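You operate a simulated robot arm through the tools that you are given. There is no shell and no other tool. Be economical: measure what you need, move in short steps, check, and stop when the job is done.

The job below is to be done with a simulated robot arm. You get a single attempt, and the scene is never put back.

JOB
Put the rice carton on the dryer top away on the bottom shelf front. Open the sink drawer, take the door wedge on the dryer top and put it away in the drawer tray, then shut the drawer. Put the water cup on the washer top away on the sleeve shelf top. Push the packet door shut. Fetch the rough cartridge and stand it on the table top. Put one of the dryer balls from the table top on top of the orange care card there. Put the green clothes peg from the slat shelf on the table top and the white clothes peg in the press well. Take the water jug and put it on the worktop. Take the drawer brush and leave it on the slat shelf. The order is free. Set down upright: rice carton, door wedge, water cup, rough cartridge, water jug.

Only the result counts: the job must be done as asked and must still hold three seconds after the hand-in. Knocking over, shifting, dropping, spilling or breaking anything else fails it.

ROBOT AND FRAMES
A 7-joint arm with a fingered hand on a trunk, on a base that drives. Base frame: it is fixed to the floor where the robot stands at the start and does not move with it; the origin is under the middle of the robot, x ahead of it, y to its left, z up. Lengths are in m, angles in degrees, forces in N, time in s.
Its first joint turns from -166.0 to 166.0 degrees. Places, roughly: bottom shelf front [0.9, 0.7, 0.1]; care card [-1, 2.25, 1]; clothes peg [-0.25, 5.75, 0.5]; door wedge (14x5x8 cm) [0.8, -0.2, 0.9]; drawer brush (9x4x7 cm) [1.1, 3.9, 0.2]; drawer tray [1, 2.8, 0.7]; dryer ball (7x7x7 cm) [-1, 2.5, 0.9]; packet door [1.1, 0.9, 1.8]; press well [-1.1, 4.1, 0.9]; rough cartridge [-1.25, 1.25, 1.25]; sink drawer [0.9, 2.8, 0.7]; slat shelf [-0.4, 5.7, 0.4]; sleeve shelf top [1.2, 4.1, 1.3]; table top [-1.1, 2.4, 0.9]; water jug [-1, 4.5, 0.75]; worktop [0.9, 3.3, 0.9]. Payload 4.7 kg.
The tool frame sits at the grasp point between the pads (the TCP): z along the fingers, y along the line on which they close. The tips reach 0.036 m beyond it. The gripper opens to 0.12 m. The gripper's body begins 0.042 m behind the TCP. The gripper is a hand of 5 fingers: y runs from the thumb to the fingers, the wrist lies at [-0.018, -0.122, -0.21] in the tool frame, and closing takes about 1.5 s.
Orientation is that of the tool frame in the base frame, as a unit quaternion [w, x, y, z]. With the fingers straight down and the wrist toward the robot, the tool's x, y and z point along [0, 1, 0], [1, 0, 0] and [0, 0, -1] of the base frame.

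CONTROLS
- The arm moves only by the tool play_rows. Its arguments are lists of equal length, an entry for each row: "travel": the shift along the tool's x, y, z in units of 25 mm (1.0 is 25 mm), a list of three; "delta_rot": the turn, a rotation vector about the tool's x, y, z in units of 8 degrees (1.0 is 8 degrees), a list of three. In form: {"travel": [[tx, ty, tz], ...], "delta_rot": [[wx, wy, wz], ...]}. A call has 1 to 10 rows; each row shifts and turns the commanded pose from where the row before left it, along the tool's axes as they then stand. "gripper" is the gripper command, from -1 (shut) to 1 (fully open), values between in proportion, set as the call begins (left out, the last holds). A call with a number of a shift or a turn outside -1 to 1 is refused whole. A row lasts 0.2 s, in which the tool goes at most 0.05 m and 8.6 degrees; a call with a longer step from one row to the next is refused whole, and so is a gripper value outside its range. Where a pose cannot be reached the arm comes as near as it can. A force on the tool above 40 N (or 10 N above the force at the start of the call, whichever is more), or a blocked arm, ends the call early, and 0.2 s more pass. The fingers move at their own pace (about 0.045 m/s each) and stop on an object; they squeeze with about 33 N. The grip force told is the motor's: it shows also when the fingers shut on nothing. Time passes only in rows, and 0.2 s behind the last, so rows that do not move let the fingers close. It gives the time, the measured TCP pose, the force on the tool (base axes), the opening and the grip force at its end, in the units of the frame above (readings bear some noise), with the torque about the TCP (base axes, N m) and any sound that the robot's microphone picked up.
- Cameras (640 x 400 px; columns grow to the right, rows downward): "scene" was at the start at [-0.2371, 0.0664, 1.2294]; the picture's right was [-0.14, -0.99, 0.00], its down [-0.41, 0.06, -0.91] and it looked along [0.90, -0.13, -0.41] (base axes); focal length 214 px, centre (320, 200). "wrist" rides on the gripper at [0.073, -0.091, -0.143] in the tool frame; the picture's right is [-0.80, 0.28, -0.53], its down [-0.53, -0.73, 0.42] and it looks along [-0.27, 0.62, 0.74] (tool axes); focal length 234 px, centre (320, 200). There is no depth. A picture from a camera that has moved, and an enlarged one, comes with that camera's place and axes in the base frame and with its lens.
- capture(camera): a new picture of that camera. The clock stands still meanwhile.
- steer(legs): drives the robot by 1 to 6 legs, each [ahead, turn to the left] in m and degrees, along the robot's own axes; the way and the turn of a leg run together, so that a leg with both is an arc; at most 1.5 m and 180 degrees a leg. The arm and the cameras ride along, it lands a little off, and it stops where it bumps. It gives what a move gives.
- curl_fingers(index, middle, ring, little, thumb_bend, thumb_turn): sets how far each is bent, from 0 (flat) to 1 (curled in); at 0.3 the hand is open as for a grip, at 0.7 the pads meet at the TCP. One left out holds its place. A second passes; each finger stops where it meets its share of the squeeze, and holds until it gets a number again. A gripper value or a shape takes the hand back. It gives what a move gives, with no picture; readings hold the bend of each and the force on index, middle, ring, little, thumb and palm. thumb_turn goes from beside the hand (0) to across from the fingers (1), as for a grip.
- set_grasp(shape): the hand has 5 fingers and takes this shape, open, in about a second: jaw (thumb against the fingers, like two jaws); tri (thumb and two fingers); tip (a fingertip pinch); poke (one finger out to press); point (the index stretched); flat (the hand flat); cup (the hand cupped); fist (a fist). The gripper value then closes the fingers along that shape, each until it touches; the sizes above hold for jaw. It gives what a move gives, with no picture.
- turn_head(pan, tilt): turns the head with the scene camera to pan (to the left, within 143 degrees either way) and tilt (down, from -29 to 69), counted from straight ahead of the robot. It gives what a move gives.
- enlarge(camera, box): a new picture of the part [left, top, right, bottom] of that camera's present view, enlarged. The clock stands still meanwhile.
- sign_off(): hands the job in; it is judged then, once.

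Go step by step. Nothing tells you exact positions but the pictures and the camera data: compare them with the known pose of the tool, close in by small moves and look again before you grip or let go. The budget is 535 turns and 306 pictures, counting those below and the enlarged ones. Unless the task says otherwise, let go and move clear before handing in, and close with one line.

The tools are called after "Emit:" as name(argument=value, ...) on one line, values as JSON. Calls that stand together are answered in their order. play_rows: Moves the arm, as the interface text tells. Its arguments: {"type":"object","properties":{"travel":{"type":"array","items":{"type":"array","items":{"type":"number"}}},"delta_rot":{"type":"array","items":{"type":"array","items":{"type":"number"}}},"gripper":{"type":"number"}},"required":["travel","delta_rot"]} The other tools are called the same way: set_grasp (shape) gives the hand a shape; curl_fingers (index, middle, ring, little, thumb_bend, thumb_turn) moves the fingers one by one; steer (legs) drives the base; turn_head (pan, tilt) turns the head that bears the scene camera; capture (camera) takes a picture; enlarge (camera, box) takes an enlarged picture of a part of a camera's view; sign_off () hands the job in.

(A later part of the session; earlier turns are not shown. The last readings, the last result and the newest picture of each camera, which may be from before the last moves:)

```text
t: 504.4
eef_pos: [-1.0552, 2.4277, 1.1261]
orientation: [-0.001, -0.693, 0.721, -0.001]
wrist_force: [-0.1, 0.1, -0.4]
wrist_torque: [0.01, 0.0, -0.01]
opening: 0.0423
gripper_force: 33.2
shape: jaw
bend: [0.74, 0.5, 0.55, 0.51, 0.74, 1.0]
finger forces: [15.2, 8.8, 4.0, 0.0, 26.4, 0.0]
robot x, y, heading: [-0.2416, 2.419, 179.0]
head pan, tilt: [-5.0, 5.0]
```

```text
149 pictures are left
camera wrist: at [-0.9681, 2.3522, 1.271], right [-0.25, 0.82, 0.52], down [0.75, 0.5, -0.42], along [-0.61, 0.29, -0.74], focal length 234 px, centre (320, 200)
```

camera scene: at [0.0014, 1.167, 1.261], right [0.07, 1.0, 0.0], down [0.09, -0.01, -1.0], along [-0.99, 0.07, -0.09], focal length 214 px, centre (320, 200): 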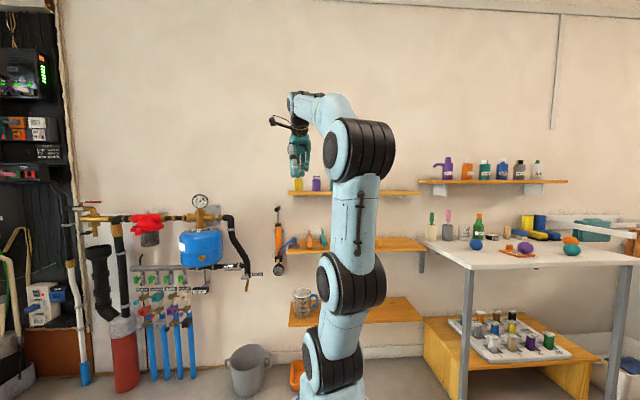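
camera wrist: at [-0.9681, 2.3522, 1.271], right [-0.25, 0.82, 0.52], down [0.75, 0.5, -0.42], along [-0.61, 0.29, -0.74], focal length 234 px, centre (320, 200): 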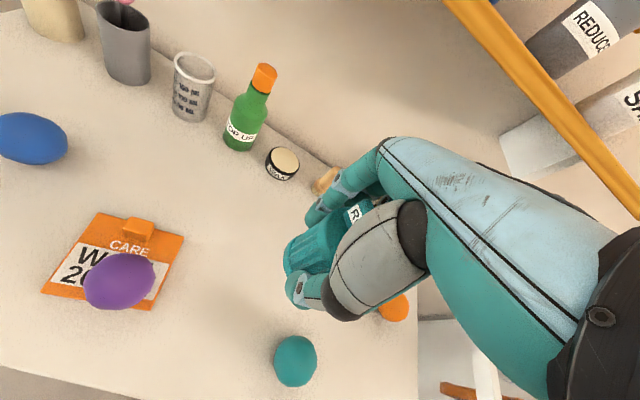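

Emit:
play_rows(travel=[[0, 0, 1], [0, 0, 1], [0, 0, 1], [0, 0, 1], [0, 0, 1], [0, 0, 1], [0, 0, 0.6]], delta_rot=[[0, 0, 0], [0, 0, 0], [0, 0, 0], [0, 0, 0], [0, 0, 0], [0, 0, 0], [0, 0, 0]])

Emit:
play_rows(travel=[[0, 0, 0.2], [0, 0, 0.15]], delta_rot=[[0, 0, 0], [0, 0, 0]])

Emit:
capture(camera="wrist")

```text
t: 506.0
eef_pos: [-1.0572, 2.4272, 0.9615]
orientation: [0.0, -0.693, 0.721, -0.002]
wrist_force: [0.7, -0.8, -0.5]
wrist_torque: [-0.02, 0.01, 0.0]
opening: 0.0422
gripper_force: 32.8
shape: jaw
bend: [0.74, 0.5, 0.55, 0.51, 0.74, 1.0]
finger forces: [15.2, 8.8, 4.1, 0.0, 26.4, 0.0]
robot x, y, heading: [-0.2412, 2.4199, 179.2]
head pan, tilt: [-5.0, 5.0]
```

```text
t: 506.6
eef_pos: [-1.0559, 2.4271, 0.9535]
orientation: [0.0, -0.693, 0.721, -0.001]
wrist_force: [-0.7, 0.3, -0.7]
wrist_torque: [-0.04, -0.07, -0.05]
opening: 0.0426
gripper_force: 32.9
shape: jaw
bend: [0.74, 0.5, 0.55, 0.51, 0.74, 1.0]
finger forces: [15.2, 8.8, 4.1, 0.0, 26.4, 0.0]
robot x, y, heading: [-0.2411, 2.4205, 179.2]
head pan, tilt: [-5.0, 5.0]
```

```text
148 pictures are left
camera wrist: at [-0.968, 2.351, 1.0979], right [-0.25, 0.82, 0.52], down [0.75, 0.5, -0.42], along [-0.61, 0.29, -0.74], focal length 234 px, centre (320, 200)
```

wrist: 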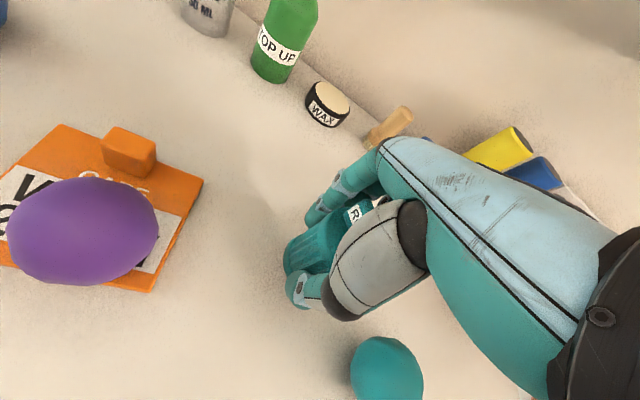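

Emit:
play_rows(travel=[[0, 0, 0.12], [0, 0, 0.12]], delta_rot=[[0, 0, 0], [0, 0, 0]])

Emit:
play_rows(travel=[[0, 0, 0.12]], delta_rot=[[0, 0, 0]])

```text
t: 507.2
eef_pos: [-1.0553, 2.4274, 0.948]
orientation: [0.0, -0.693, 0.721, -0.001]
wrist_force: [0.1, -0.7, -1.0]
wrist_torque: [0.02, -0.02, -0.02]
opening: 0.0424
gripper_force: 33.5
shape: jaw
bend: [0.74, 0.5, 0.55, 0.51, 0.74, 1.0]
finger forces: [15.2, 8.7, 4.1, 0.0, 26.4, 0.1]
robot x, y, heading: [-0.2445, 2.4188, 179.0]
head pan, tilt: [-5.0, 5.0]
```

```text
t: 507.6
eef_pos: [-1.0552, 2.4278, 0.945]
orientation: [0.001, -0.692, 0.722, -0.001]
wrist_force: [0.1, 0.0, -0.9]
wrist_torque: [0.0, 0.04, 0.0]
opening: 0.0428
gripper_force: 32.9
shape: jaw
bend: [0.74, 0.5, 0.55, 0.51, 0.74, 1.0]
finger forces: [15.3, 8.8, 4.2, 0.0, 26.4, 0.0]
robot x, y, heading: [-0.2435, 2.4221, 178.9]
head pan, tilt: [-5.0, 5.0]
```

Emit:
play_rows(travel=[[0, 0, 0.12], [0, 0, 0.1]], delta_rot=[[0, 0, 0], [0, 0, 0]])

Emit:
play_rows(travel=[[0, 0, 0.1], [0, 0, 0.1]], delta_rot=[[0, 0, 0], [0, 0, 0]])

```text
t: 508.2
eef_pos: [-1.0557, 2.427, 0.9383]
orientation: [0.0, -0.692, 0.722, -0.002]
wrist_force: [-0.1, -0.5, -0.4]
wrist_torque: [-0.01, -0.04, -0.01]
opening: 0.0424
gripper_force: 33.0
shape: jaw
bend: [0.74, 0.5, 0.55, 0.51, 0.74, 1.0]
finger forces: [15.2, 8.8, 4.0, 0.0, 26.3, 0.1]
robot x, y, heading: [-0.2416, 2.4197, 179.2]
head pan, tilt: [-5.0, 5.0]
```

```text
t: 508.8
eef_pos: [-1.0566, 2.4271, 0.9318]
orientation: [0.0, -0.692, 0.721, -0.001]
wrist_force: [0.2, 0.2, -0.8]
wrist_torque: [-0.02, -0.01, -0.03]
opening: 0.0425
gripper_force: 33.1
shape: jaw
bend: [0.74, 0.5, 0.55, 0.51, 0.74, 1.0]
finger forces: [15.2, 8.8, 4.1, 0.0, 26.4, 0.0]
robot x, y, heading: [-0.2422, 2.4152, 179.2]
head pan, tilt: [-5.0, 5.0]
```

Emit:
play_rows(travel=[[0, 0, 0.1], [0, 0, 0.1]], delta_rot=[[0, 0, 0], [0, 0, 0]])

Emit:
play_rows(travel=[[0, 0, 0.1], [0, 0, 0.1]], delta_rot=[[0, 0, 0], [0, 0, 0]])

Emit:
capture(camera="wrist")

```text
t: 509.4
eef_pos: [-1.0561, 2.4258, 0.9298]
orientation: [-0.003, -0.693, 0.721, 0.002]
wrist_force: [2.0, -0.2, 20.8]
wrist_torque: [0.07, -0.03, 0.01]
opening: 0.0428
gripper_force: 33.0
shape: jaw
bend: [0.74, 0.5, 0.55, 0.51, 0.74, 1.0]
finger forces: [16.3, 9.5, 4.7, 0.0, 30.5, 0.0]
robot x, y, heading: [-0.2411, 2.4185, 179.1]
head pan, tilt: [-5.0, 5.0]
```

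```text
t: 510.0
eef_pos: [-1.0583, 2.4276, 0.9321]
orientation: [-0.005, -0.692, 0.722, 0.004]
wrist_force: [1.1, -0.2, 11.1]
wrist_torque: [0.03, -0.03, 0.01]
opening: 0.044
gripper_force: 33.1
shape: jaw
bend: [0.74, 0.5, 0.55, 0.51, 0.74, 1.0]
finger forces: [16.6, 9.4, 4.6, 0.1, 28.4, 0.0]
robot x, y, heading: [-0.2406, 2.4185, 179.0]
head pan, tilt: [-5.0, 5.0]
stopped in row 2: the force on the tool passed its limit (the readings are from after the stop); the commanded pose is now the measured one
```

```text
147 pictures are left
camera wrist: at [-0.9688, 2.3501, 1.0746], right [-0.24, 0.82, 0.53], down [0.75, 0.5, -0.43], along [-0.62, 0.29, -0.73], focal length 234 px, centre (320, 200)
```

wrist: 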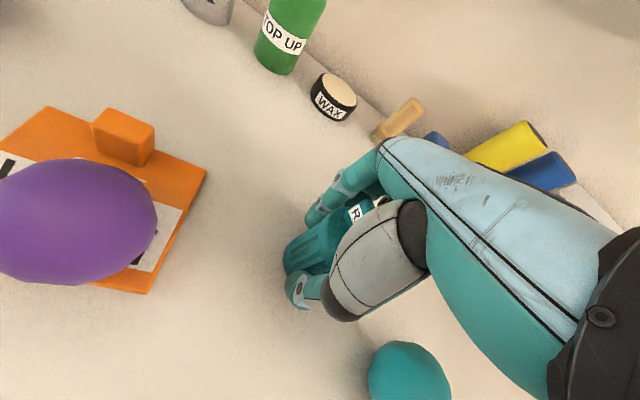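

Contact with the table top. Releasing and lifting straight up.

Emit:
play_rows(travel=[[0, 0, -0.08], [0, 0, 0], [0, 0, 0], [0, 0, 0], [0, 0, 0], [0, 0, 0]], delta_rot=[[0, 0, 0], [0, 0, 0], [0, 0, 0], [0, 0, 0], [0, 0, 0], [0, 0, 0]], gripper=0.3)

Emit:
play_rows(travel=[[0, 0, -0.5], [0, 0, -0.8], [0, 0, -1], [0, 0, -1], [0, 0, -1], [0, 0, -1], [0, 0, -1], [0, 0, -1], [0, -0.5, -1], [0, -0.5, -1]], delta_rot=[[0, 0, 0], [0, 0, 0], [0, 0, 0], [0, 0, 0], [0, 0, 0], [0, 0, 0], [0, 0, 0], [0, 0, 0], [0, 0, 0], [0, 0, 0]])

Emit:
capture(camera="wrist")

```text
t: 511.4
eef_pos: [-1.0579, 2.4276, 0.9317]
orientation: [-0.003, -0.693, 0.721, 0.003]
wrist_force: [-0.3, -0.2, -0.4]
wrist_torque: [0.02, 0.01, -0.01]
opening: 0.0774
gripper_force: 0.0
shape: jaw
bend: [0.28, 0.39, 0.36, 0.36, 0.63, 1.0]
finger forces: [0.0, 0.0, 0.0, 0.0, 0.0, 0.1]
robot x, y, heading: [-0.2435, 2.4197, 179.4]
head pan, tilt: [-5.0, 5.0]
```

```text
t: 513.6
eef_pos: [-1.0341, 2.4242, 1.1613]
orientation: [-0.003, -0.693, 0.721, 0.002]
wrist_force: [-0.3, 0.3, 0.0]
wrist_torque: [-0.03, -0.03, 0.03]
opening: 0.0775
gripper_force: 0.1
shape: jaw
bend: [0.28, 0.39, 0.36, 0.36, 0.63, 1.0]
finger forces: [0.1, 0.0, 0.0, 0.0, 0.1, 0.0]
robot x, y, heading: [-0.2417, 2.4184, 179.0]
head pan, tilt: [-5.0, 5.0]
```

```text
146 pictures are left
camera wrist: at [-0.9446, 2.3483, 1.3054], right [-0.24, 0.82, 0.53], down [0.75, 0.5, -0.43], along [-0.61, 0.29, -0.73], focal length 234 px, centre (320, 200)
```

wrist: 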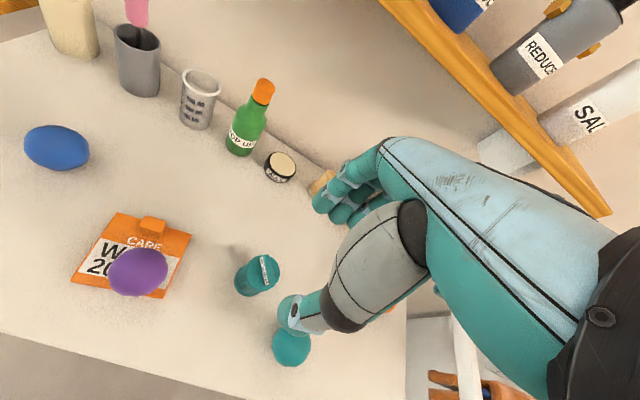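

ROUGH stands on the table, and the ball is still on the card. Now I drive north to inspect the jug, press, pegs and brush.

Emit:
steer(legs=[[0, -89], [1.4, 0]])

Emit:
turn_head(pan=60, tilt=20)

Emit:
capture(camera="scene")

Emit:
turn_head(pan=-60, tilt=20)

Emit:
capture(camera="scene")

Emit:
turn_head(pan=0, tilt=20)

Emit:
capture(camera="scene")

```text
t: 524.3
eef_pos: [-0.1534, 4.6049, 1.1619]
orientation: [-0.001, 0.043, 0.999, 0.005]
wrist_force: [-0.6, -0.3, 0.3]
wrist_torque: [0.01, 0.02, -0.03]
opening: 0.0777
gripper_force: 0.1
shape: jaw
bend: [0.28, 0.39, 0.36, 0.36, 0.63, 1.0]
finger forces: [0.1, 0.0, 0.0, 0.0, 0.1, 0.0]
robot x, y, heading: [-0.1931, 3.8119, 86.6]
head pan, tilt: [-5.0, 5.0]
```

```text
t: 525.7
eef_pos: [-0.1538, 4.6048, 1.1623]
orientation: [-0.001, 0.044, 0.999, 0.004]
wrist_force: [-0.1, 0.5, -0.3]
wrist_torque: [0.0, 0.04, 0.04]
opening: 0.0774
gripper_force: 0.0
shape: jaw
bend: [0.28, 0.39, 0.36, 0.36, 0.63, 1.0]
finger forces: [0.0, 0.1, 0.0, 0.1, 0.0, 0.0]
robot x, y, heading: [-0.1935, 3.8147, 86.5]
head pan, tilt: [60.0, 20.0]
```

```text
145 pictures are left
camera scene: at [-0.371, 3.5399, 1.2367], right [0.55, 0.83, 0.0], down [0.28, -0.19, -0.94], along [-0.78, 0.52, -0.34], focal length 214 px, centre (320, 200)
```

scene: 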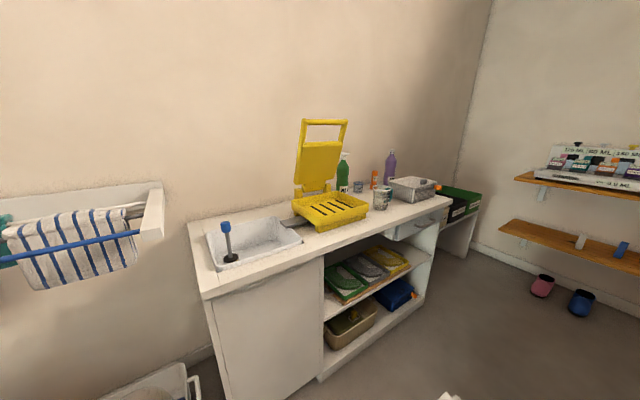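

```text
t: 527.7
eef_pos: [-0.1528, 4.6052, 1.1629]
orientation: [-0.001, 0.044, 0.999, 0.004]
wrist_force: [0.1, 0.8, -0.1]
wrist_torque: [0.0, 0.0, 0.0]
opening: 0.0777
gripper_force: 0.1
shape: jaw
bend: [0.28, 0.39, 0.36, 0.36, 0.63, 1.0]
finger forces: [0.1, 0.0, 0.0, 0.0, 0.1, 0.0]
robot x, y, heading: [-0.1948, 3.8143, 86.4]
head pan, tilt: [-60.0, 20.0]
```

```text
144 pictures are left
camera scene: at [-0.2101, 3.53, 1.2367], right [0.45, -0.89, 0.0], down [-0.31, -0.15, -0.94], along [0.84, 0.42, -0.34], focal length 214 px, centre (320, 200)
```

scene: 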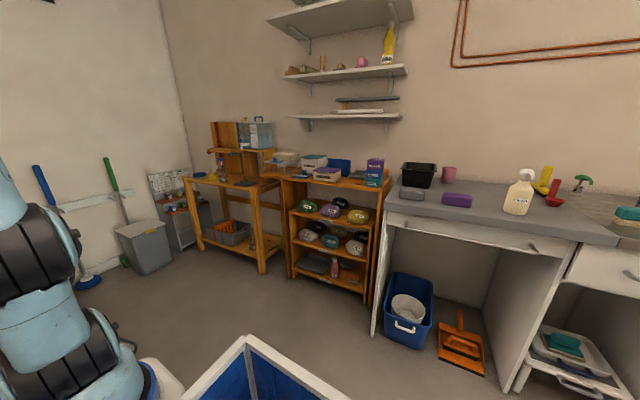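

```text
t: 529.0
eef_pos: [-0.1527, 4.6048, 1.162]
orientation: [-0.001, 0.043, 0.999, 0.004]
wrist_force: [0.5, -0.7, 0.3]
wrist_torque: [0.0, -0.01, 0.0]
opening: 0.0777
gripper_force: 0.0
shape: jaw
bend: [0.28, 0.39, 0.36, 0.36, 0.63, 1.0]
finger forces: [0.1, 0.0, 0.0, 0.0, 0.0, 0.0]
robot x, y, heading: [-0.1934, 3.813, 86.5]
head pan, tilt: [0.0, 20.0]
```

```text
143 pictures are left
camera scene: at [-0.2876, 3.5814, 1.2367], right [1.0, -0.06, 0.0], down [-0.02, -0.34, -0.94], along [0.06, 0.94, -0.34], focal length 214 px, centre (320, 200)
```

scene: 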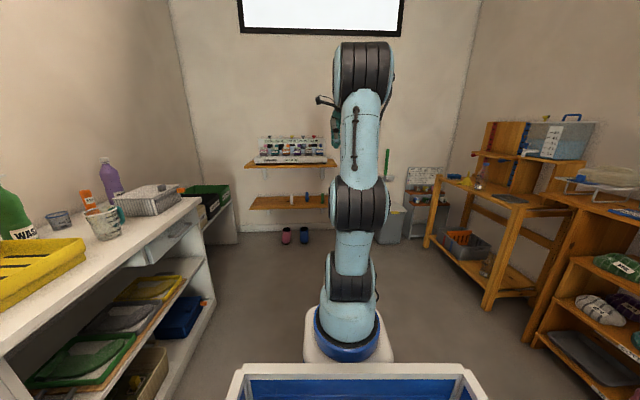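

Emit:
turn_head(pan=50, tilt=20)

Emit:
enlarge(camera="scene", box=[240, 100, 480, 250])

Emit:
enlarge(camera="scene", box=[480, 100, 640, 330])

Emit:
turn_head(pan=-60, tilt=10)

Emit:
enlarge(camera="scene", box=[260, 100, 440, 300])

```text
t: 530.2
eef_pos: [-0.1544, 4.6045, 1.1617]
orientation: [-0.001, 0.043, 0.999, 0.005]
wrist_force: [0.3, -1.1, -0.8]
wrist_torque: [0.0, 0.01, -0.01]
opening: 0.0777
gripper_force: 0.1
shape: jaw
bend: [0.28, 0.39, 0.36, 0.36, 0.63, 1.0]
finger forces: [0.0, 0.0, 0.0, 0.0, 0.0, 0.1]
robot x, y, heading: [-0.1939, 3.8148, 86.7]
head pan, tilt: [50.0, 20.0]
```

```text
2.67 times, centred on (360, 175) of scene
camera zoom: at [-0.3609, 3.5526, 1.2367], right [0.69, 0.72, 0.0], down [0.25, -0.24, -0.94], along [-0.68, 0.65, -0.34], focal length 572 px, centre (213, 267)
```

zoom: 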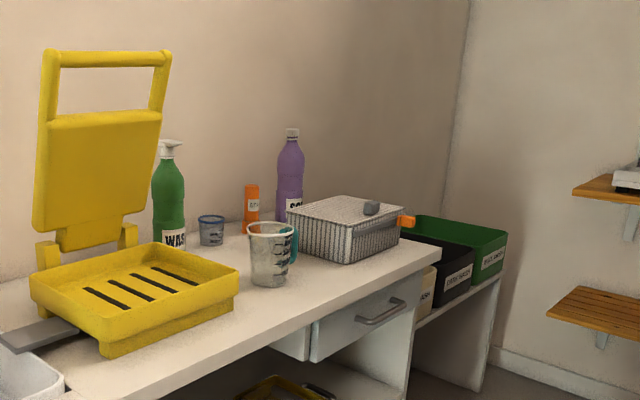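

```text
1.74 times, centred on (560, 215) of scene
camera zoom: at [-0.3609, 3.5526, 1.2367], right [0.69, 0.72, 0.0], down [0.25, -0.24, -0.94], along [-0.68, 0.65, -0.34], focal length 373 px, centre (-97, 174)
```

zoom: 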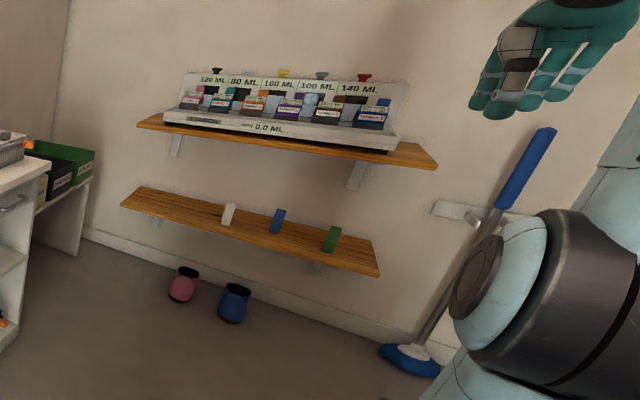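

```text
t: 532.1
eef_pos: [-0.1523, 4.6041, 1.1615]
orientation: [0.0, 0.044, 0.999, 0.004]
wrist_force: [0.1, 0.0, -0.4]
wrist_torque: [0.03, 0.0, -0.03]
opening: 0.0775
gripper_force: 0.1
shape: jaw
bend: [0.28, 0.39, 0.36, 0.36, 0.63, 1.0]
finger forces: [0.0, 0.0, 0.1, 0.0, 0.0, 0.0]
robot x, y, heading: [-0.1947, 3.814, 86.5]
head pan, tilt: [-60.0, 10.0]
```

```text
2.00 times, centred on (350, 200) of scene
camera zoom: at [-0.2102, 3.53, 1.2529], right [0.45, -0.89, 0.0], down [-0.16, -0.08, -0.98], along [0.88, 0.44, -0.17], focal length 429 px, centre (260, 200)
```

zoom: 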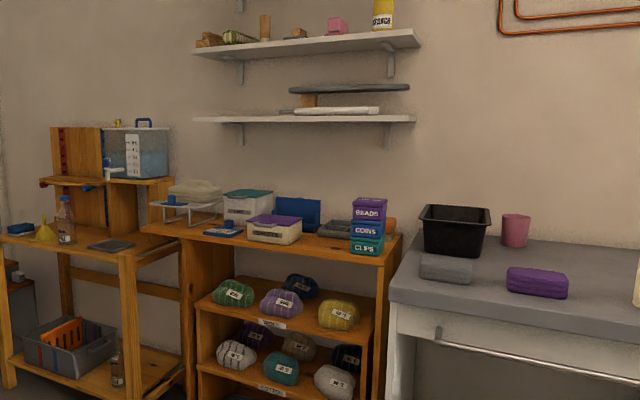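

I can see: jug with teal handle beside the yellow press, pegs (white, blue, green) on the lower slatted shelf, the sleeve-board shelf on the right wall, and a wool rack at right. I turn toward the rack to find the brush.

Emit:
steer(legs=[[0, -86]])

Emit:
turn_head(pan=15, tilt=35)

Emit:
capture(camera="scene")

Emit:
enlarge(camera="scene", box=[180, 120, 400, 320])

Emit:
capture(camera="wrist")

```text
t: 536.1
eef_pos: [0.5981, 3.8411, 1.1628]
orientation: [0.003, 0.707, 0.707, 0.004]
wrist_force: [-0.5, -0.5, -0.2]
wrist_torque: [0.02, -0.01, 0.0]
opening: 0.0776
gripper_force: 0.1
shape: jaw
bend: [0.28, 0.39, 0.36, 0.36, 0.63, 1.0]
finger forces: [0.0, 0.1, 0.1, 0.0, 0.0, 0.0]
robot x, y, heading: [-0.1939, 3.8142, 1.5]
head pan, tilt: [-60.0, 10.0]
```

```text
t: 537.6
eef_pos: [0.5976, 3.8409, 1.1621]
orientation: [0.003, 0.707, 0.707, 0.004]
wrist_force: [0.1, -0.6, -0.2]
wrist_torque: [-0.05, -0.03, 0.05]
opening: 0.0776
gripper_force: 0.0
shape: jaw
bend: [0.28, 0.39, 0.36, 0.36, 0.63, 1.0]
finger forces: [0.1, 0.1, 0.1, 0.1, 0.1, 0.1]
robot x, y, heading: [-0.1941, 3.8124, 1.2]
head pan, tilt: [15.0, 35.0]
```

```text
139 pictures are left
camera scene: at [-0.4407, 3.9091, 1.2128], right [0.28, -0.96, 0.0], down [-0.55, -0.16, -0.82], along [0.79, 0.23, -0.57], focal length 214 px, centre (320, 200)
```

scene: 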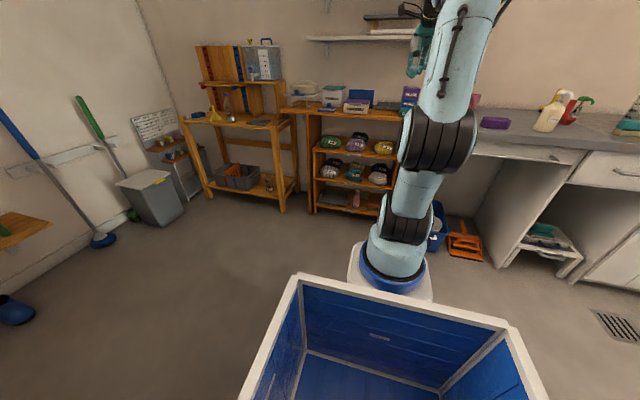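

```text
2.00 times, centred on (290, 220) of scene
camera zoom: at [-0.4407, 3.9091, 1.2128], right [0.28, -0.96, 0.0], down [-0.55, -0.16, -0.82], along [0.79, 0.23, -0.57], focal length 429 px, centre (380, 160)
```

zoom: 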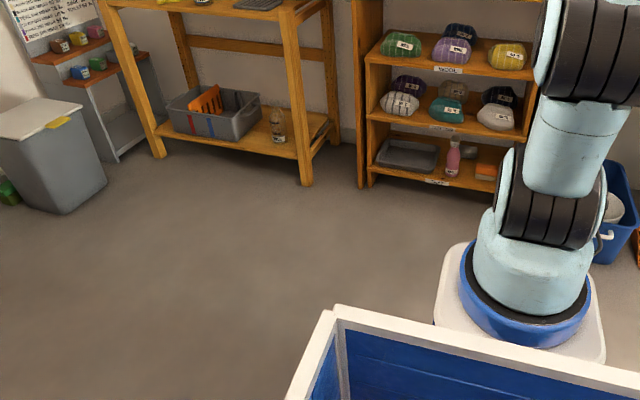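

```text
137 pictures are left
camera wrist: at [0.5042, 3.9131, 1.3056], right [0.28, -0.8, 0.53], down [-0.73, -0.53, -0.43], along [0.63, -0.26, -0.73], focal length 234 px, centre (320, 200)
```

wrist: 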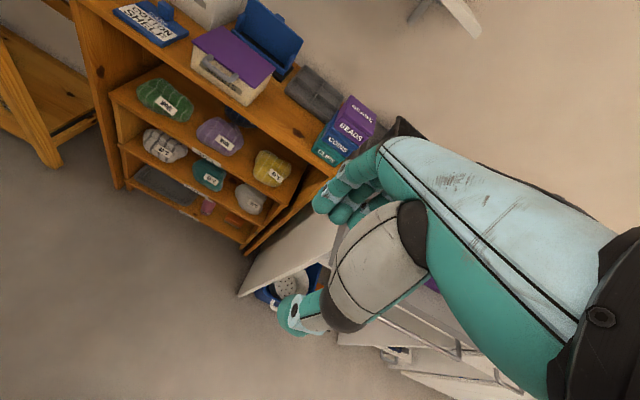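

The brush is the orange block on the rack's bottom shelf at about (1.11, 3.89, 0.16), bay height ~24 cm. I need a horizontal hand there, so I test swinging the hand out sideways and then forward.

Emit:
play_rows(travel=[[0, 0, 0], [0, 0, 0], [0, 0, 0], [0, 0, 0], [0, 0, 0], [0, 0, 0], [0, 0, 0], [0, 0, 0], [0, 0, 0], [0, 0, 0]], delta_rot=[[0, 1, 0], [0, 1, 0], [0, 1, 0], [0, 1, 0], [0, 1, 0], [0, 1, 0], [0, 1, 0], [0, 1, 0], [0, 1, 0], [0, 1, 0]])

Emit:
capture(camera="scene")

```text
t: 539.8
eef_pos: [0.5978, 3.8413, 1.1622]
orientation: [-0.452, 0.538, 0.544, 0.458]
wrist_force: [0.6, 0.8, 1.1]
wrist_torque: [0.0, 0.0, -0.04]
opening: 0.0777
gripper_force: 0.1
shape: jaw
bend: [0.28, 0.39, 0.36, 0.36, 0.63, 1.0]
finger forces: [0.0, 0.0, 0.1, 0.1, 0.1, 0.0]
robot x, y, heading: [-0.1931, 3.813, 1.6]
head pan, tilt: [15.0, 35.0]
```

```text
136 pictures are left
camera scene: at [-0.4409, 3.9092, 1.2128], right [0.28, -0.96, 0.0], down [-0.55, -0.16, -0.82], along [0.79, 0.23, -0.57], focal length 214 px, centre (320, 200)
```

scene: 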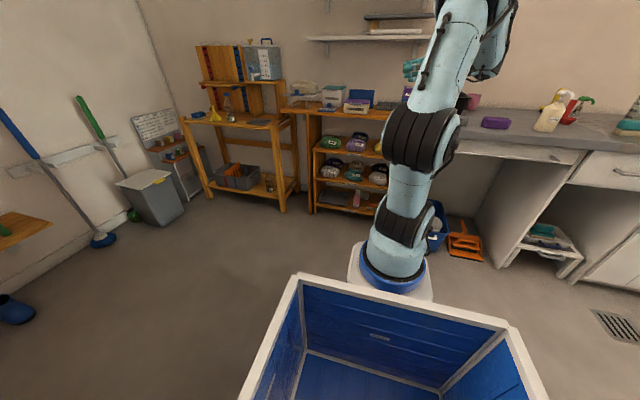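

Emit:
play_rows(travel=[[0, 0, 0], [0, 0, 0], [0, 0, 0], [0, 0, 0], [0, 0, 0], [0, 0, 0], [0, 0, 0], [0, 0, 0], [0, 0, 0], [0, 0, 0]], delta_rot=[[-0.98, 0, 0.17], [-0.98, 0, 0.17], [-0.98, 0, 0.17], [-0.98, 0, 0.17], [-0.98, 0, 0.17], [-0.98, 0, 0.17], [-0.98, 0, 0.17], [-0.98, 0, 0.17], [-0.98, 0, 0.17], [-0.98, 0, 0.17]])

Emit:
capture(camera="scene")

Emit:
capture(camera="wrist")

```text
t: 542.0
eef_pos: [0.5957, 3.8404, 1.1629]
orientation: [-0.057, 0.759, 0.07, 0.645]
wrist_force: [-0.5, 0.2, 0.1]
wrist_torque: [0.0, 0.06, 0.01]
opening: 0.0778
gripper_force: 0.0
shape: jaw
bend: [0.28, 0.39, 0.36, 0.36, 0.63, 1.0]
finger forces: [0.0, 0.1, 0.1, 0.0, 0.0, 0.0]
robot x, y, heading: [-0.1936, 3.8161, 1.6]
head pan, tilt: [15.0, 35.0]
```

```text
135 pictures are left
camera scene: at [-0.4409, 3.9092, 1.2128], right [0.28, -0.96, 0.0], down [-0.55, -0.16, -0.82], along [0.79, 0.23, -0.57], focal length 214 px, centre (320, 200)
```

scene: 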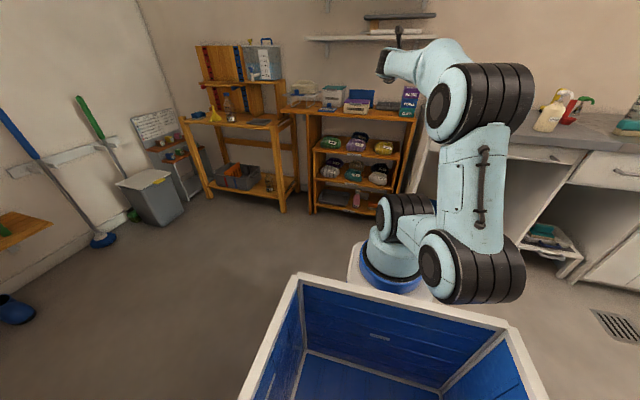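

```text
134 pictures are left
camera wrist: at [0.4524, 3.9071, 1.258], right [-0.59, -0.39, -0.71], down [0.2, 0.78, -0.6], along [0.79, -0.49, -0.38], focal length 234 px, centre (320, 200)
```

wrist: 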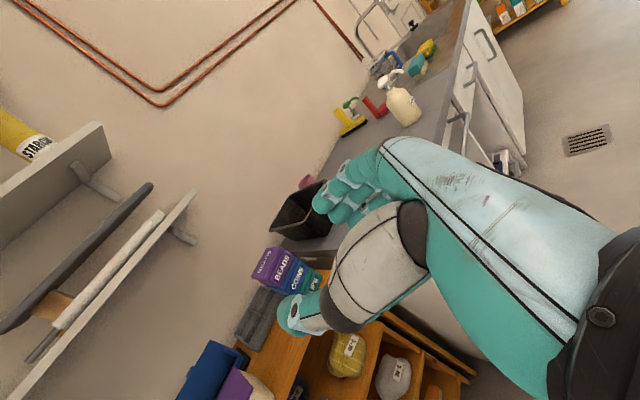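

The hand is now horizontal, pointing forward (fingers right, thumb left). I lower it in free space in front of the rack.

Emit:
play_rows(travel=[[-1, 0, 0.16], [-1, 0, 0.16], [-1, 0, 0.16], [-1, 0, 0.16], [-1, 0, 0.16], [-1, 0, 0.16], [-1, 0, 0.16], [-1, 0, 0.16], [-1, 0, 0.16], [-1, 0, 0.16]], delta_rot=[[0, 0, 0], [0, 0, 0], [0, 0, 0], [0, 0, 0], [0, 0, 0], [0, 0, 0], [0, 0, 0], [0, 0, 0], [0, 0, 0], [0, 0, 0]])

Emit:
play_rows(travel=[[-1, 0, 0.16], [-1, 0, 0.16], [-1, 0, 0.16], [-1, 0, 0.16], [-1, 0, 0.16], [-1, 0, 0.16], [-1, 0, 0.16], [-1, 0, 0.16], [-1, 0, 0.16], [-1, 0, 0.16]], delta_rot=[[0, 0, 0], [0, 0, 0], [0, 0, 0], [0, 0, 0], [0, 0, 0], [0, 0, 0], [0, 0, 0], [0, 0, 0], [0, 0, 0], [0, 0, 0]])

Emit:
capture(camera="scene")

```text
t: 544.2
eef_pos: [0.5966, 3.8397, 0.9061]
orientation: [-0.058, 0.759, 0.07, 0.645]
wrist_force: [0.6, 0.6, -0.3]
wrist_torque: [0.01, -0.01, 0.01]
opening: 0.0778
gripper_force: 0.0
shape: jaw
bend: [0.28, 0.39, 0.36, 0.36, 0.63, 1.0]
finger forces: [0.0, 0.0, 0.0, 0.1, 0.0, 0.1]
robot x, y, heading: [-0.1923, 3.8107, 1.6]
head pan, tilt: [15.0, 35.0]
```

```text
t: 546.4
eef_pos: [0.593, 3.8369, 0.6547]
orientation: [-0.058, 0.759, 0.07, 0.645]
wrist_force: [0.5, -0.1, 0.0]
wrist_torque: [0.01, -0.02, -0.01]
opening: 0.0779
gripper_force: 0.0
shape: jaw
bend: [0.28, 0.39, 0.36, 0.36, 0.63, 1.0]
finger forces: [0.0, 0.0, 0.0, 0.0, 0.1, 0.0]
robot x, y, heading: [-0.1963, 3.8123, 1.6]
head pan, tilt: [15.0, 35.0]
```

```text
133 pictures are left
camera scene: at [-0.4408, 3.9092, 1.2128], right [0.28, -0.96, 0.0], down [-0.55, -0.16, -0.82], along [0.79, 0.23, -0.57], focal length 214 px, centre (320, 200)
```

scene: 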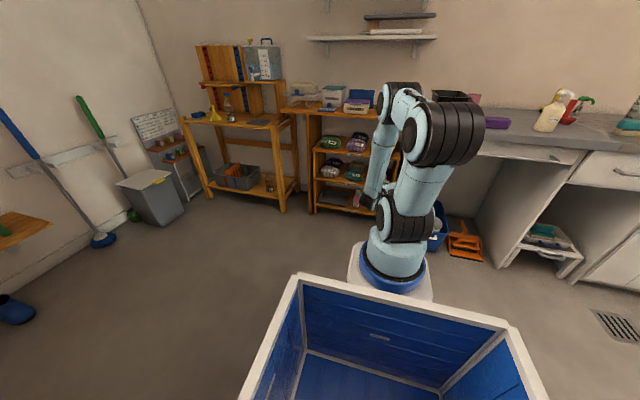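

Emit:
play_rows(travel=[[-1, 0, 0.16], [-1, 0, 0.16], [-1, 0, 0.16], [-1, 0, 0.16], [-1, 0, 0.16], [-1, 0, 0.16], [-1, 0, 0.16], [-1, 0, 0.16], [-1, 0, 0.16], [-1, 0, 0.16]], delta_rot=[[0, 0, 0], [0, 0, 0], [0, 0, 0], [0, 0, 0], [0, 0, 0], [0, 0, 0], [0, 0, 0], [0, 0, 0], [0, 0, 0], [0, 0, 0]])

Emit:
play_rows(travel=[[-1, 0, 0.16], [-1, 0, 0.16], [-1, 0, 0.16], [-1, 0, 0.16], [-1, 0, 0.16], [-1, 0, 0.16]], delta_rot=[[0, 0, 0], [0, 0, 0], [0, 0, 0], [0, 0, 0], [0, 0, 0], [0, 0, 0]])

Emit:
capture(camera="wrist")

```text
t: 548.6
eef_pos: [0.5943, 3.838, 0.4013]
orientation: [-0.059, 0.758, 0.071, 0.645]
wrist_force: [-0.1, -0.3, -0.8]
wrist_torque: [0.02, 0.0, 0.01]
opening: 0.0776
gripper_force: 0.0
shape: jaw
bend: [0.28, 0.39, 0.36, 0.36, 0.63, 1.0]
finger forces: [0.0, 0.0, 0.1, 0.0, 0.1, 0.1]
robot x, y, heading: [-0.1974, 3.8159, 1.5]
head pan, tilt: [15.0, 35.0]
```

```text
t: 550.0
eef_pos: [0.5926, 3.8361, 0.251]
orientation: [-0.057, 0.76, 0.07, 0.644]
wrist_force: [0.3, -0.2, 0.1]
wrist_torque: [0.01, 0.02, -0.02]
opening: 0.0777
gripper_force: 0.1
shape: jaw
bend: [0.28, 0.39, 0.36, 0.36, 0.63, 1.0]
finger forces: [0.0, 0.1, 0.0, 0.0, 0.0, 0.0]
robot x, y, heading: [-0.1977, 3.8162, 1.5]
head pan, tilt: [15.0, 35.0]
```

```text
132 pictures are left
camera wrist: at [0.4487, 3.9016, 0.3461], right [-0.59, -0.39, -0.71], down [0.19, 0.78, -0.6], along [0.79, -0.49, -0.38], focal length 234 px, centre (320, 200)
```

wrist: 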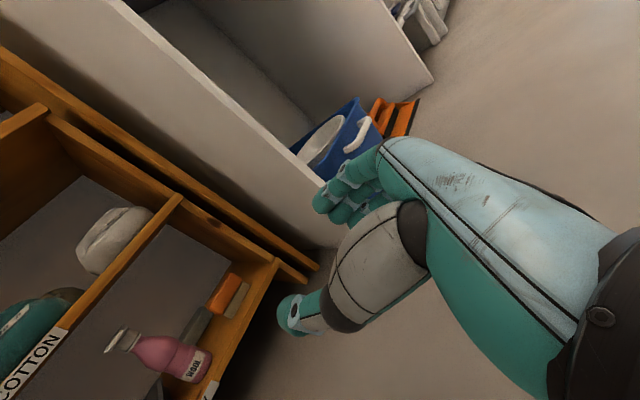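

Emit:
enlarge(camera="wrist", box=[80, 220, 340, 400])

```text
2.22 times, centred on (210, 310) of wrist
camera zoom: at [0.4487, 3.9016, 0.3461], right [-0.59, -0.39, -0.71], down [0.19, 0.78, -0.6], along [0.79, -0.49, -0.38], focal length 520 px, centre (564, -44)
```

zoom: 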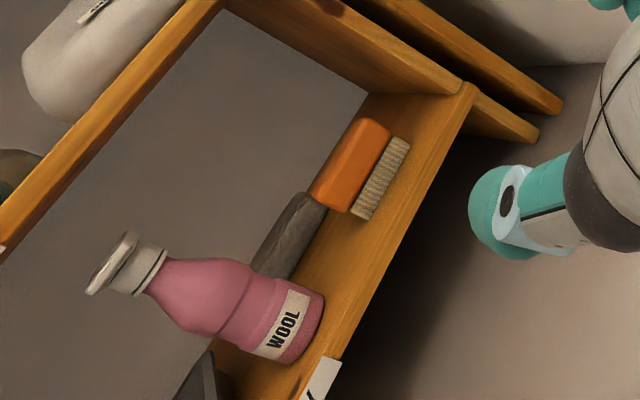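

I see the orange brush (bristles down) at roughly x 1.05–1.09, y 3.85–3.93, next to a pink bottle on its left. I level the heading, tilt the hand ~20° down and drive nearer.

Emit:
play_rows(travel=[[0.1, -0.8, 0], [0.1, -0.8, 0], [0, 0, 0], [0, 0, 0]], delta_rot=[[-0.62, 0, 0.1], [-0.62, 0, 0.1], [0, -0.7, 0], [0, -0.7, 0]], gripper=0.85)

Emit:
steer(legs=[[0.28, 0]])

Emit:
capture(camera="wrist")

```text
t: 551.0
eef_pos: [0.5888, 3.878, 0.2534]
orientation: [-0.001, 0.822, 0.004, 0.569]
wrist_force: [0.2, -1.1, -0.4]
wrist_torque: [0.02, -0.01, -0.01]
opening: 0.1108
gripper_force: 0.1
shape: jaw
bend: [0.28, 0.31, 0.31, 0.31, 0.35, 0.98]
finger forces: [0.0, 0.0, 0.0, 0.0, 0.1, 0.1]
robot x, y, heading: [-0.1966, 3.8135, 1.6]
head pan, tilt: [15.0, 35.0]
```

```text
t: 552.9
eef_pos: [0.8683, 3.8929, 0.2549]
orientation: [-0.003, 0.822, 0.007, 0.569]
wrist_force: [0.6, -0.7, -0.1]
wrist_torque: [0.03, 0.0, -0.02]
opening: 0.1108
gripper_force: 0.2
shape: jaw
bend: [0.28, 0.31, 0.31, 0.31, 0.35, 0.98]
finger forces: [0.0, 0.0, 0.1, 0.0, 0.0, 0.0]
robot x, y, heading: [0.0839, 3.8236, 1.7]
head pan, tilt: [15.0, 35.0]
```

```text
130 pictures are left
camera wrist: at [0.7564, 3.9833, 0.3736], right [-0.77, -0.29, -0.57], down [0.2, 0.73, -0.65], along [0.61, -0.61, -0.51], focal length 234 px, centre (320, 200)
```

wrist: 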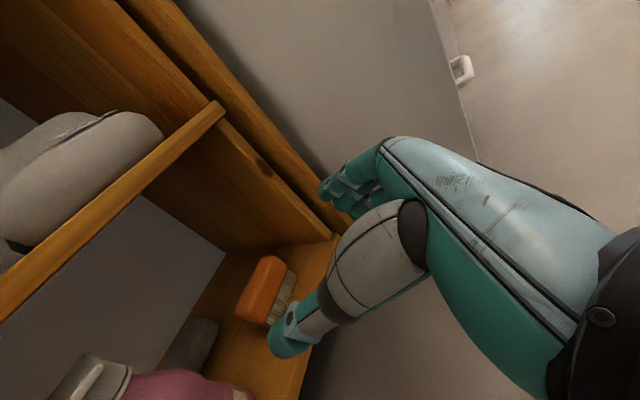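

Emit:
play_rows(travel=[[0, 0.05, 1], [0, 0.05, 1], [0, 0, 1], [0, 0, 1], [0, 0, 1]], delta_rot=[[0, 0, 0], [0, 0, 0], [0, 0, 0], [0, 0, 0], [0, 0, 0]])

Emit:
capture(camera="wrist")

```text
t: 554.1
eef_pos: [0.9845, 3.893, 0.2066]
orientation: [-0.003, 0.822, 0.007, 0.569]
wrist_force: [-0.6, -0.3, 0.8]
wrist_torque: [0.0, -0.01, 0.0]
opening: 0.1108
gripper_force: 0.0
shape: jaw
bend: [0.28, 0.31, 0.31, 0.31, 0.35, 0.98]
finger forces: [0.0, 0.0, 0.0, 0.1, 0.0, 0.0]
robot x, y, heading: [0.0851, 3.8228, 2.0]
head pan, tilt: [15.0, 35.0]
```

```text
129 pictures are left
camera wrist: at [0.8742, 3.9826, 0.327], right [-0.77, -0.29, -0.57], down [0.2, 0.73, -0.65], along [0.61, -0.61, -0.51], focal length 234 px, centre (320, 200)
```

wrist: 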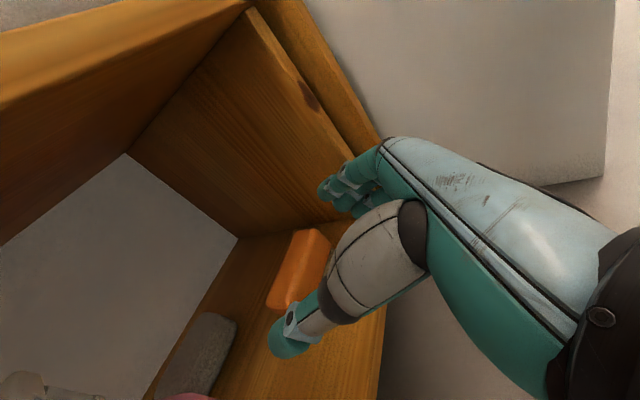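

Emit:
play_rows(travel=[[0, 0, 1], [0, 0, 1]], delta_rot=[[0, 0, 0], [0, 0, 0]])

Emit:
capture(camera="wrist")

```text
t: 554.7
eef_pos: [1.029, 3.8935, 0.1914]
orientation: [-0.004, 0.822, 0.007, 0.569]
wrist_force: [-0.1, -0.7, 0.4]
wrist_torque: [-0.03, 0.0, 0.01]
opening: 0.1109
gripper_force: 0.0
shape: jaw
bend: [0.28, 0.31, 0.31, 0.31, 0.35, 0.98]
finger forces: [0.1, 0.1, 0.0, 0.0, 0.0, 0.0]
robot x, y, heading: [0.0837, 3.8202, 1.9]
head pan, tilt: [15.0, 35.0]
```

```text
128 pictures are left
camera wrist: at [0.9194, 3.9837, 0.3104], right [-0.77, -0.29, -0.57], down [0.2, 0.73, -0.65], along [0.61, -0.61, -0.51], focal length 234 px, centre (320, 200)
```

wrist: 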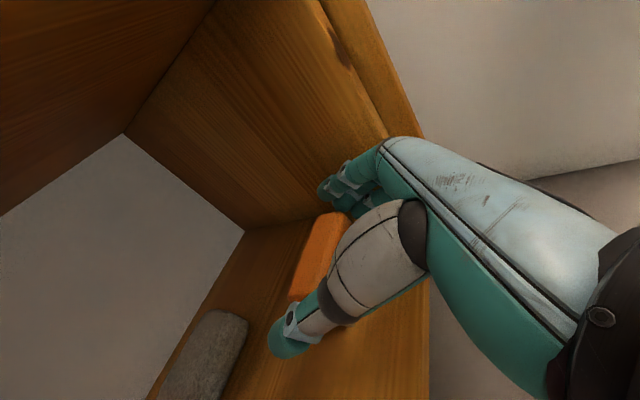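

Emit:
play_rows(travel=[[0, 0, 0.7], [0, 0, 0.5]], delta_rot=[[0, 0, 0], [0, 0, 0]])

Emit:
play_rows(travel=[[0, 0, 0], [0, 0, 0], [0, 0, 0], [0, 0, 0], [0, 0, 0], [0, 0, 0], [0, 0, 0], [0, 0, 0]], delta_rot=[[0, 0, 0], [0, 0, 0], [0, 0, 0], [0, 0, 0], [0, 0, 0], [0, 0, 0], [0, 0, 0], [0, 0, 0]], gripper=-1)

Emit:
capture(camera="wrist")

```text
t: 555.3
eef_pos: [1.0559, 3.8935, 0.1826]
orientation: [-0.003, 0.822, 0.008, 0.569]
wrist_force: [-0.5, 0.7, -0.4]
wrist_torque: [0.01, -0.03, -0.02]
opening: 0.111
gripper_force: 0.0
shape: jaw
bend: [0.28, 0.31, 0.31, 0.31, 0.35, 0.98]
finger forces: [0.1, 0.1, 0.0, 0.0, 0.0, 0.0]
robot x, y, heading: [0.0833, 3.8228, 2.1]
head pan, tilt: [15.0, 35.0]
```

```text
t: 557.1
eef_pos: [1.0577, 3.8924, 0.1834]
orientation: [-0.003, 0.821, 0.008, 0.57]
wrist_force: [4.8, 0.7, 12.5]
wrist_torque: [-0.5, -0.14, 0.16]
opening: 0.064
gripper_force: 32.8
shape: jaw
bend: [0.76, 0.4, 0.33, 0.4, 0.69, 0.97]
finger forces: [11.3, 15.4, 5.1, 3.7, 32.5, 0.0]
robot x, y, heading: [0.0807, 3.8188, 2.2]
head pan, tilt: [15.0, 35.0]
```

```text
127 pictures are left
camera wrist: at [0.947, 3.9829, 0.3027], right [-0.77, -0.29, -0.57], down [0.2, 0.73, -0.65], along [0.61, -0.61, -0.51], focal length 234 px, centre (320, 200)
```

wrist: 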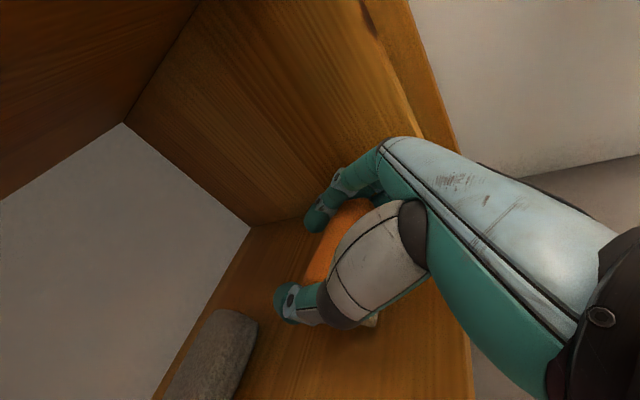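

Emit:
play_rows(travel=[[0.5, 0, -0.2], [0.5, 0, -0.2]], delta_rot=[[0, 0, 0], [0, 0, 0]])

Emit:
capture(camera="wrist")

```text
t: 557.7
eef_pos: [1.054, 3.8934, 0.2082]
orientation: [-0.003, 0.822, 0.007, 0.569]
wrist_force: [-0.7, 0.3, -1.1]
wrist_torque: [0.01, 0.0, 0.0]
opening: 0.0587
gripper_force: 33.4
shape: jaw
bend: [0.76, 0.4, 0.31, 0.43, 0.72, 0.97]
finger forces: [3.5, 16.8, 4.9, 11.8, 28.1, 0.0]
robot x, y, heading: [0.0791, 3.8236, 2.0]
head pan, tilt: [15.0, 35.0]
```

```text
126 pictures are left
camera wrist: at [0.9432, 3.9833, 0.3275], right [-0.77, -0.29, -0.57], down [0.2, 0.73, -0.65], along [0.61, -0.61, -0.51], focal length 234 px, centre (320, 200)
```

wrist: 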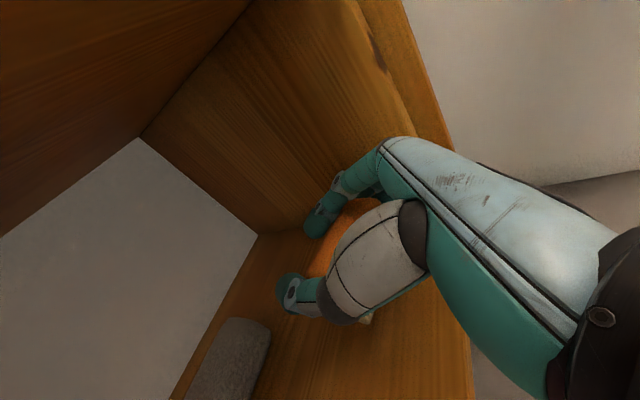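

Brush held. Pulling it out.

Emit:
play_rows(travel=[[-0.33, 0, -0.93], [-0.33, 0, -0.93], [-0.33, 0, -0.93], [-0.33, 0, -0.93], [-0.33, 0, -0.93], [-0.33, 0, -0.93]], delta_rot=[[0, 0, 0], [0, 0, 0], [0, 0, 0], [0, 0, 0], [0, 0, 0], [0, 0, 0]])

Emit:
steer(legs=[[-0.3, 0]])

Emit:
capture(camera="wrist")

```text
t: 559.1
eef_pos: [0.9102, 3.891, 0.212]
orientation: [-0.004, 0.821, 0.007, 0.57]
wrist_force: [-0.3, -0.5, -0.7]
wrist_torque: [0.03, 0.04, -0.01]
opening: 0.0588
gripper_force: 32.9
shape: jaw
bend: [0.76, 0.4, 0.31, 0.43, 0.72, 0.97]
finger forces: [3.6, 17.0, 4.9, 11.9, 28.1, 0.1]
robot x, y, heading: [0.0806, 3.8227, 2.2]
head pan, tilt: [15.0, 35.0]
```

```text
t: 561.1
eef_pos: [0.6223, 3.8792, 0.2132]
orientation: [-0.002, 0.822, 0.006, 0.569]
wrist_force: [1.1, -0.3, -0.8]
wrist_torque: [0.01, 0.0, 0.03]
opening: 0.0583
gripper_force: 32.8
shape: jaw
bend: [0.76, 0.4, 0.31, 0.43, 0.72, 0.97]
finger forces: [3.5, 17.2, 5.0, 11.9, 28.0, 0.0]
robot x, y, heading: [-0.2045, 3.8142, 1.9]
head pan, tilt: [15.0, 35.0]
```

```text
125 pictures are left
camera wrist: at [0.5128, 3.9696, 0.3321], right [-0.77, -0.29, -0.57], down [0.2, 0.73, -0.65], along [0.61, -0.61, -0.51], focal length 234 px, centre (320, 200)
```

wrist: 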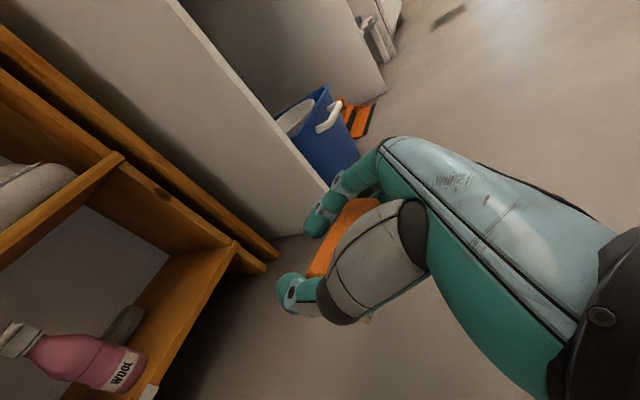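

Now carry the brush to the slatted shelf at the far wall (its free left part). Raise first, then drive.

Emit:
play_rows(travel=[[1, 0, -0.376], [1, 0, -0.376], [1, 0, -0.376], [1, 0, -0.376], [1, 0, -0.376], [1, 0, -0.376], [1, 0, -0.376], [1, 0, -0.376], [1, 0, -0.376], [1, 0, -0.376]], delta_rot=[[0, 0, 0], [0, 0, 0], [0, 0, 0], [0, 0, 0], [0, 0, 0], [0, 0, 0], [0, 0, 0], [0, 0, 0], [0, 0, 0], [0, 0, 0]])

Emit:
play_rows(travel=[[1, 0, -0.376], [1, 0, -0.376], [1, 0, -0.376], [1, 0, -0.376], [1, 0, -0.376]], delta_rot=[[0, 0, 0], [0, 0, 0], [0, 0, 0], [0, 0, 0], [0, 0, 0]])

Emit:
steer(legs=[[0, 90], [0.9, 0], [0, 20]])

Emit:
turn_head(pan=20, tilt=25)

Emit:
capture(camera="scene")

Emit:
capture(camera="wrist")

```text
t: 563.3
eef_pos: [0.6229, 3.8795, 0.4799]
orientation: [-0.003, 0.822, 0.006, 0.569]
wrist_force: [-0.5, -0.4, -0.9]
wrist_torque: [-0.01, -0.01, 0.03]
opening: 0.0583
gripper_force: 32.2
shape: jaw
bend: [0.76, 0.4, 0.31, 0.43, 0.72, 0.97]
finger forces: [3.3, 17.8, 5.1, 11.9, 27.9, 0.1]
robot x, y, heading: [-0.2012, 3.812, 2.1]
head pan, tilt: [15.0, 35.0]
```

```text
t: 564.5
eef_pos: [0.6214, 3.88, 0.6105]
orientation: [-0.003, 0.822, 0.006, 0.569]
wrist_force: [-0.7, 0.2, -1.2]
wrist_torque: [0.03, -0.01, 0.01]
opening: 0.0584
gripper_force: 33.0
shape: jaw
bend: [0.76, 0.4, 0.31, 0.43, 0.72, 0.97]
finger forces: [3.3, 17.8, 5.0, 11.9, 27.9, 0.0]
robot x, y, heading: [-0.2052, 3.8136, 1.8]
head pan, tilt: [15.0, 35.0]
```

```text
t: 574.3
eef_pos: [-0.5757, 5.5066, 0.6104]
orientation: [-0.467, 0.468, 0.676, 0.326]
wrist_force: [-1.1, -0.5, 0.0]
wrist_torque: [0.03, 0.03, -0.01]
opening: 0.0584
gripper_force: 33.3
shape: jaw
bend: [0.76, 0.4, 0.31, 0.43, 0.72, 0.97]
finger forces: [2.8, 17.3, 5.1, 9.6, 27.5, 0.1]
robot x, y, heading: [-0.2335, 4.7528, 111.3]
head pan, tilt: [15.0, 35.0]
```

```text
t: 575.0
eef_pos: [-0.574, 5.5068, 0.6099]
orientation: [-0.466, 0.469, 0.676, 0.326]
wrist_force: [-0.3, -0.6, 0.1]
wrist_torque: [-0.01, 0.02, -0.03]
opening: 0.0586
gripper_force: 32.9
shape: jaw
bend: [0.76, 0.4, 0.31, 0.43, 0.72, 0.97]
finger forces: [2.7, 17.3, 5.2, 9.6, 27.6, 0.0]
robot x, y, heading: [-0.2345, 4.7502, 111.2]
head pan, tilt: [20.0, 25.0]
```

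```text
124 pictures are left
camera scene: at [-0.248, 4.4844, 1.2285], right [0.75, 0.66, 0.0], down [0.28, -0.32, -0.91], along [-0.6, 0.68, -0.42], focal length 214 px, centre (320, 200)
```

scene: 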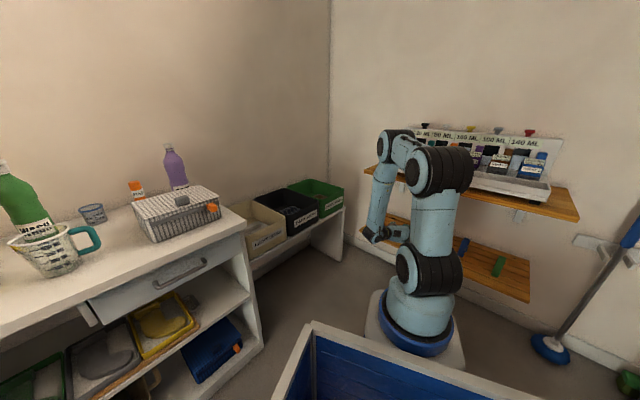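

```text
123 pictures are left
camera wrist: at [-0.6239, 5.3725, 0.7298], right [0.53, -0.63, -0.57], down [-0.76, -0.06, -0.65], along [0.38, 0.78, -0.51], focal length 234 px, centre (320, 200)
```

wrist: 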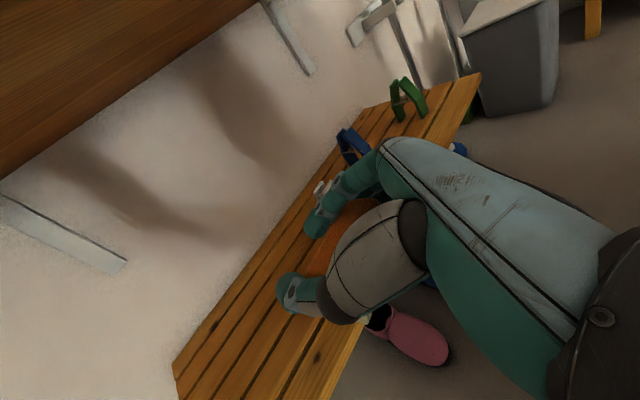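

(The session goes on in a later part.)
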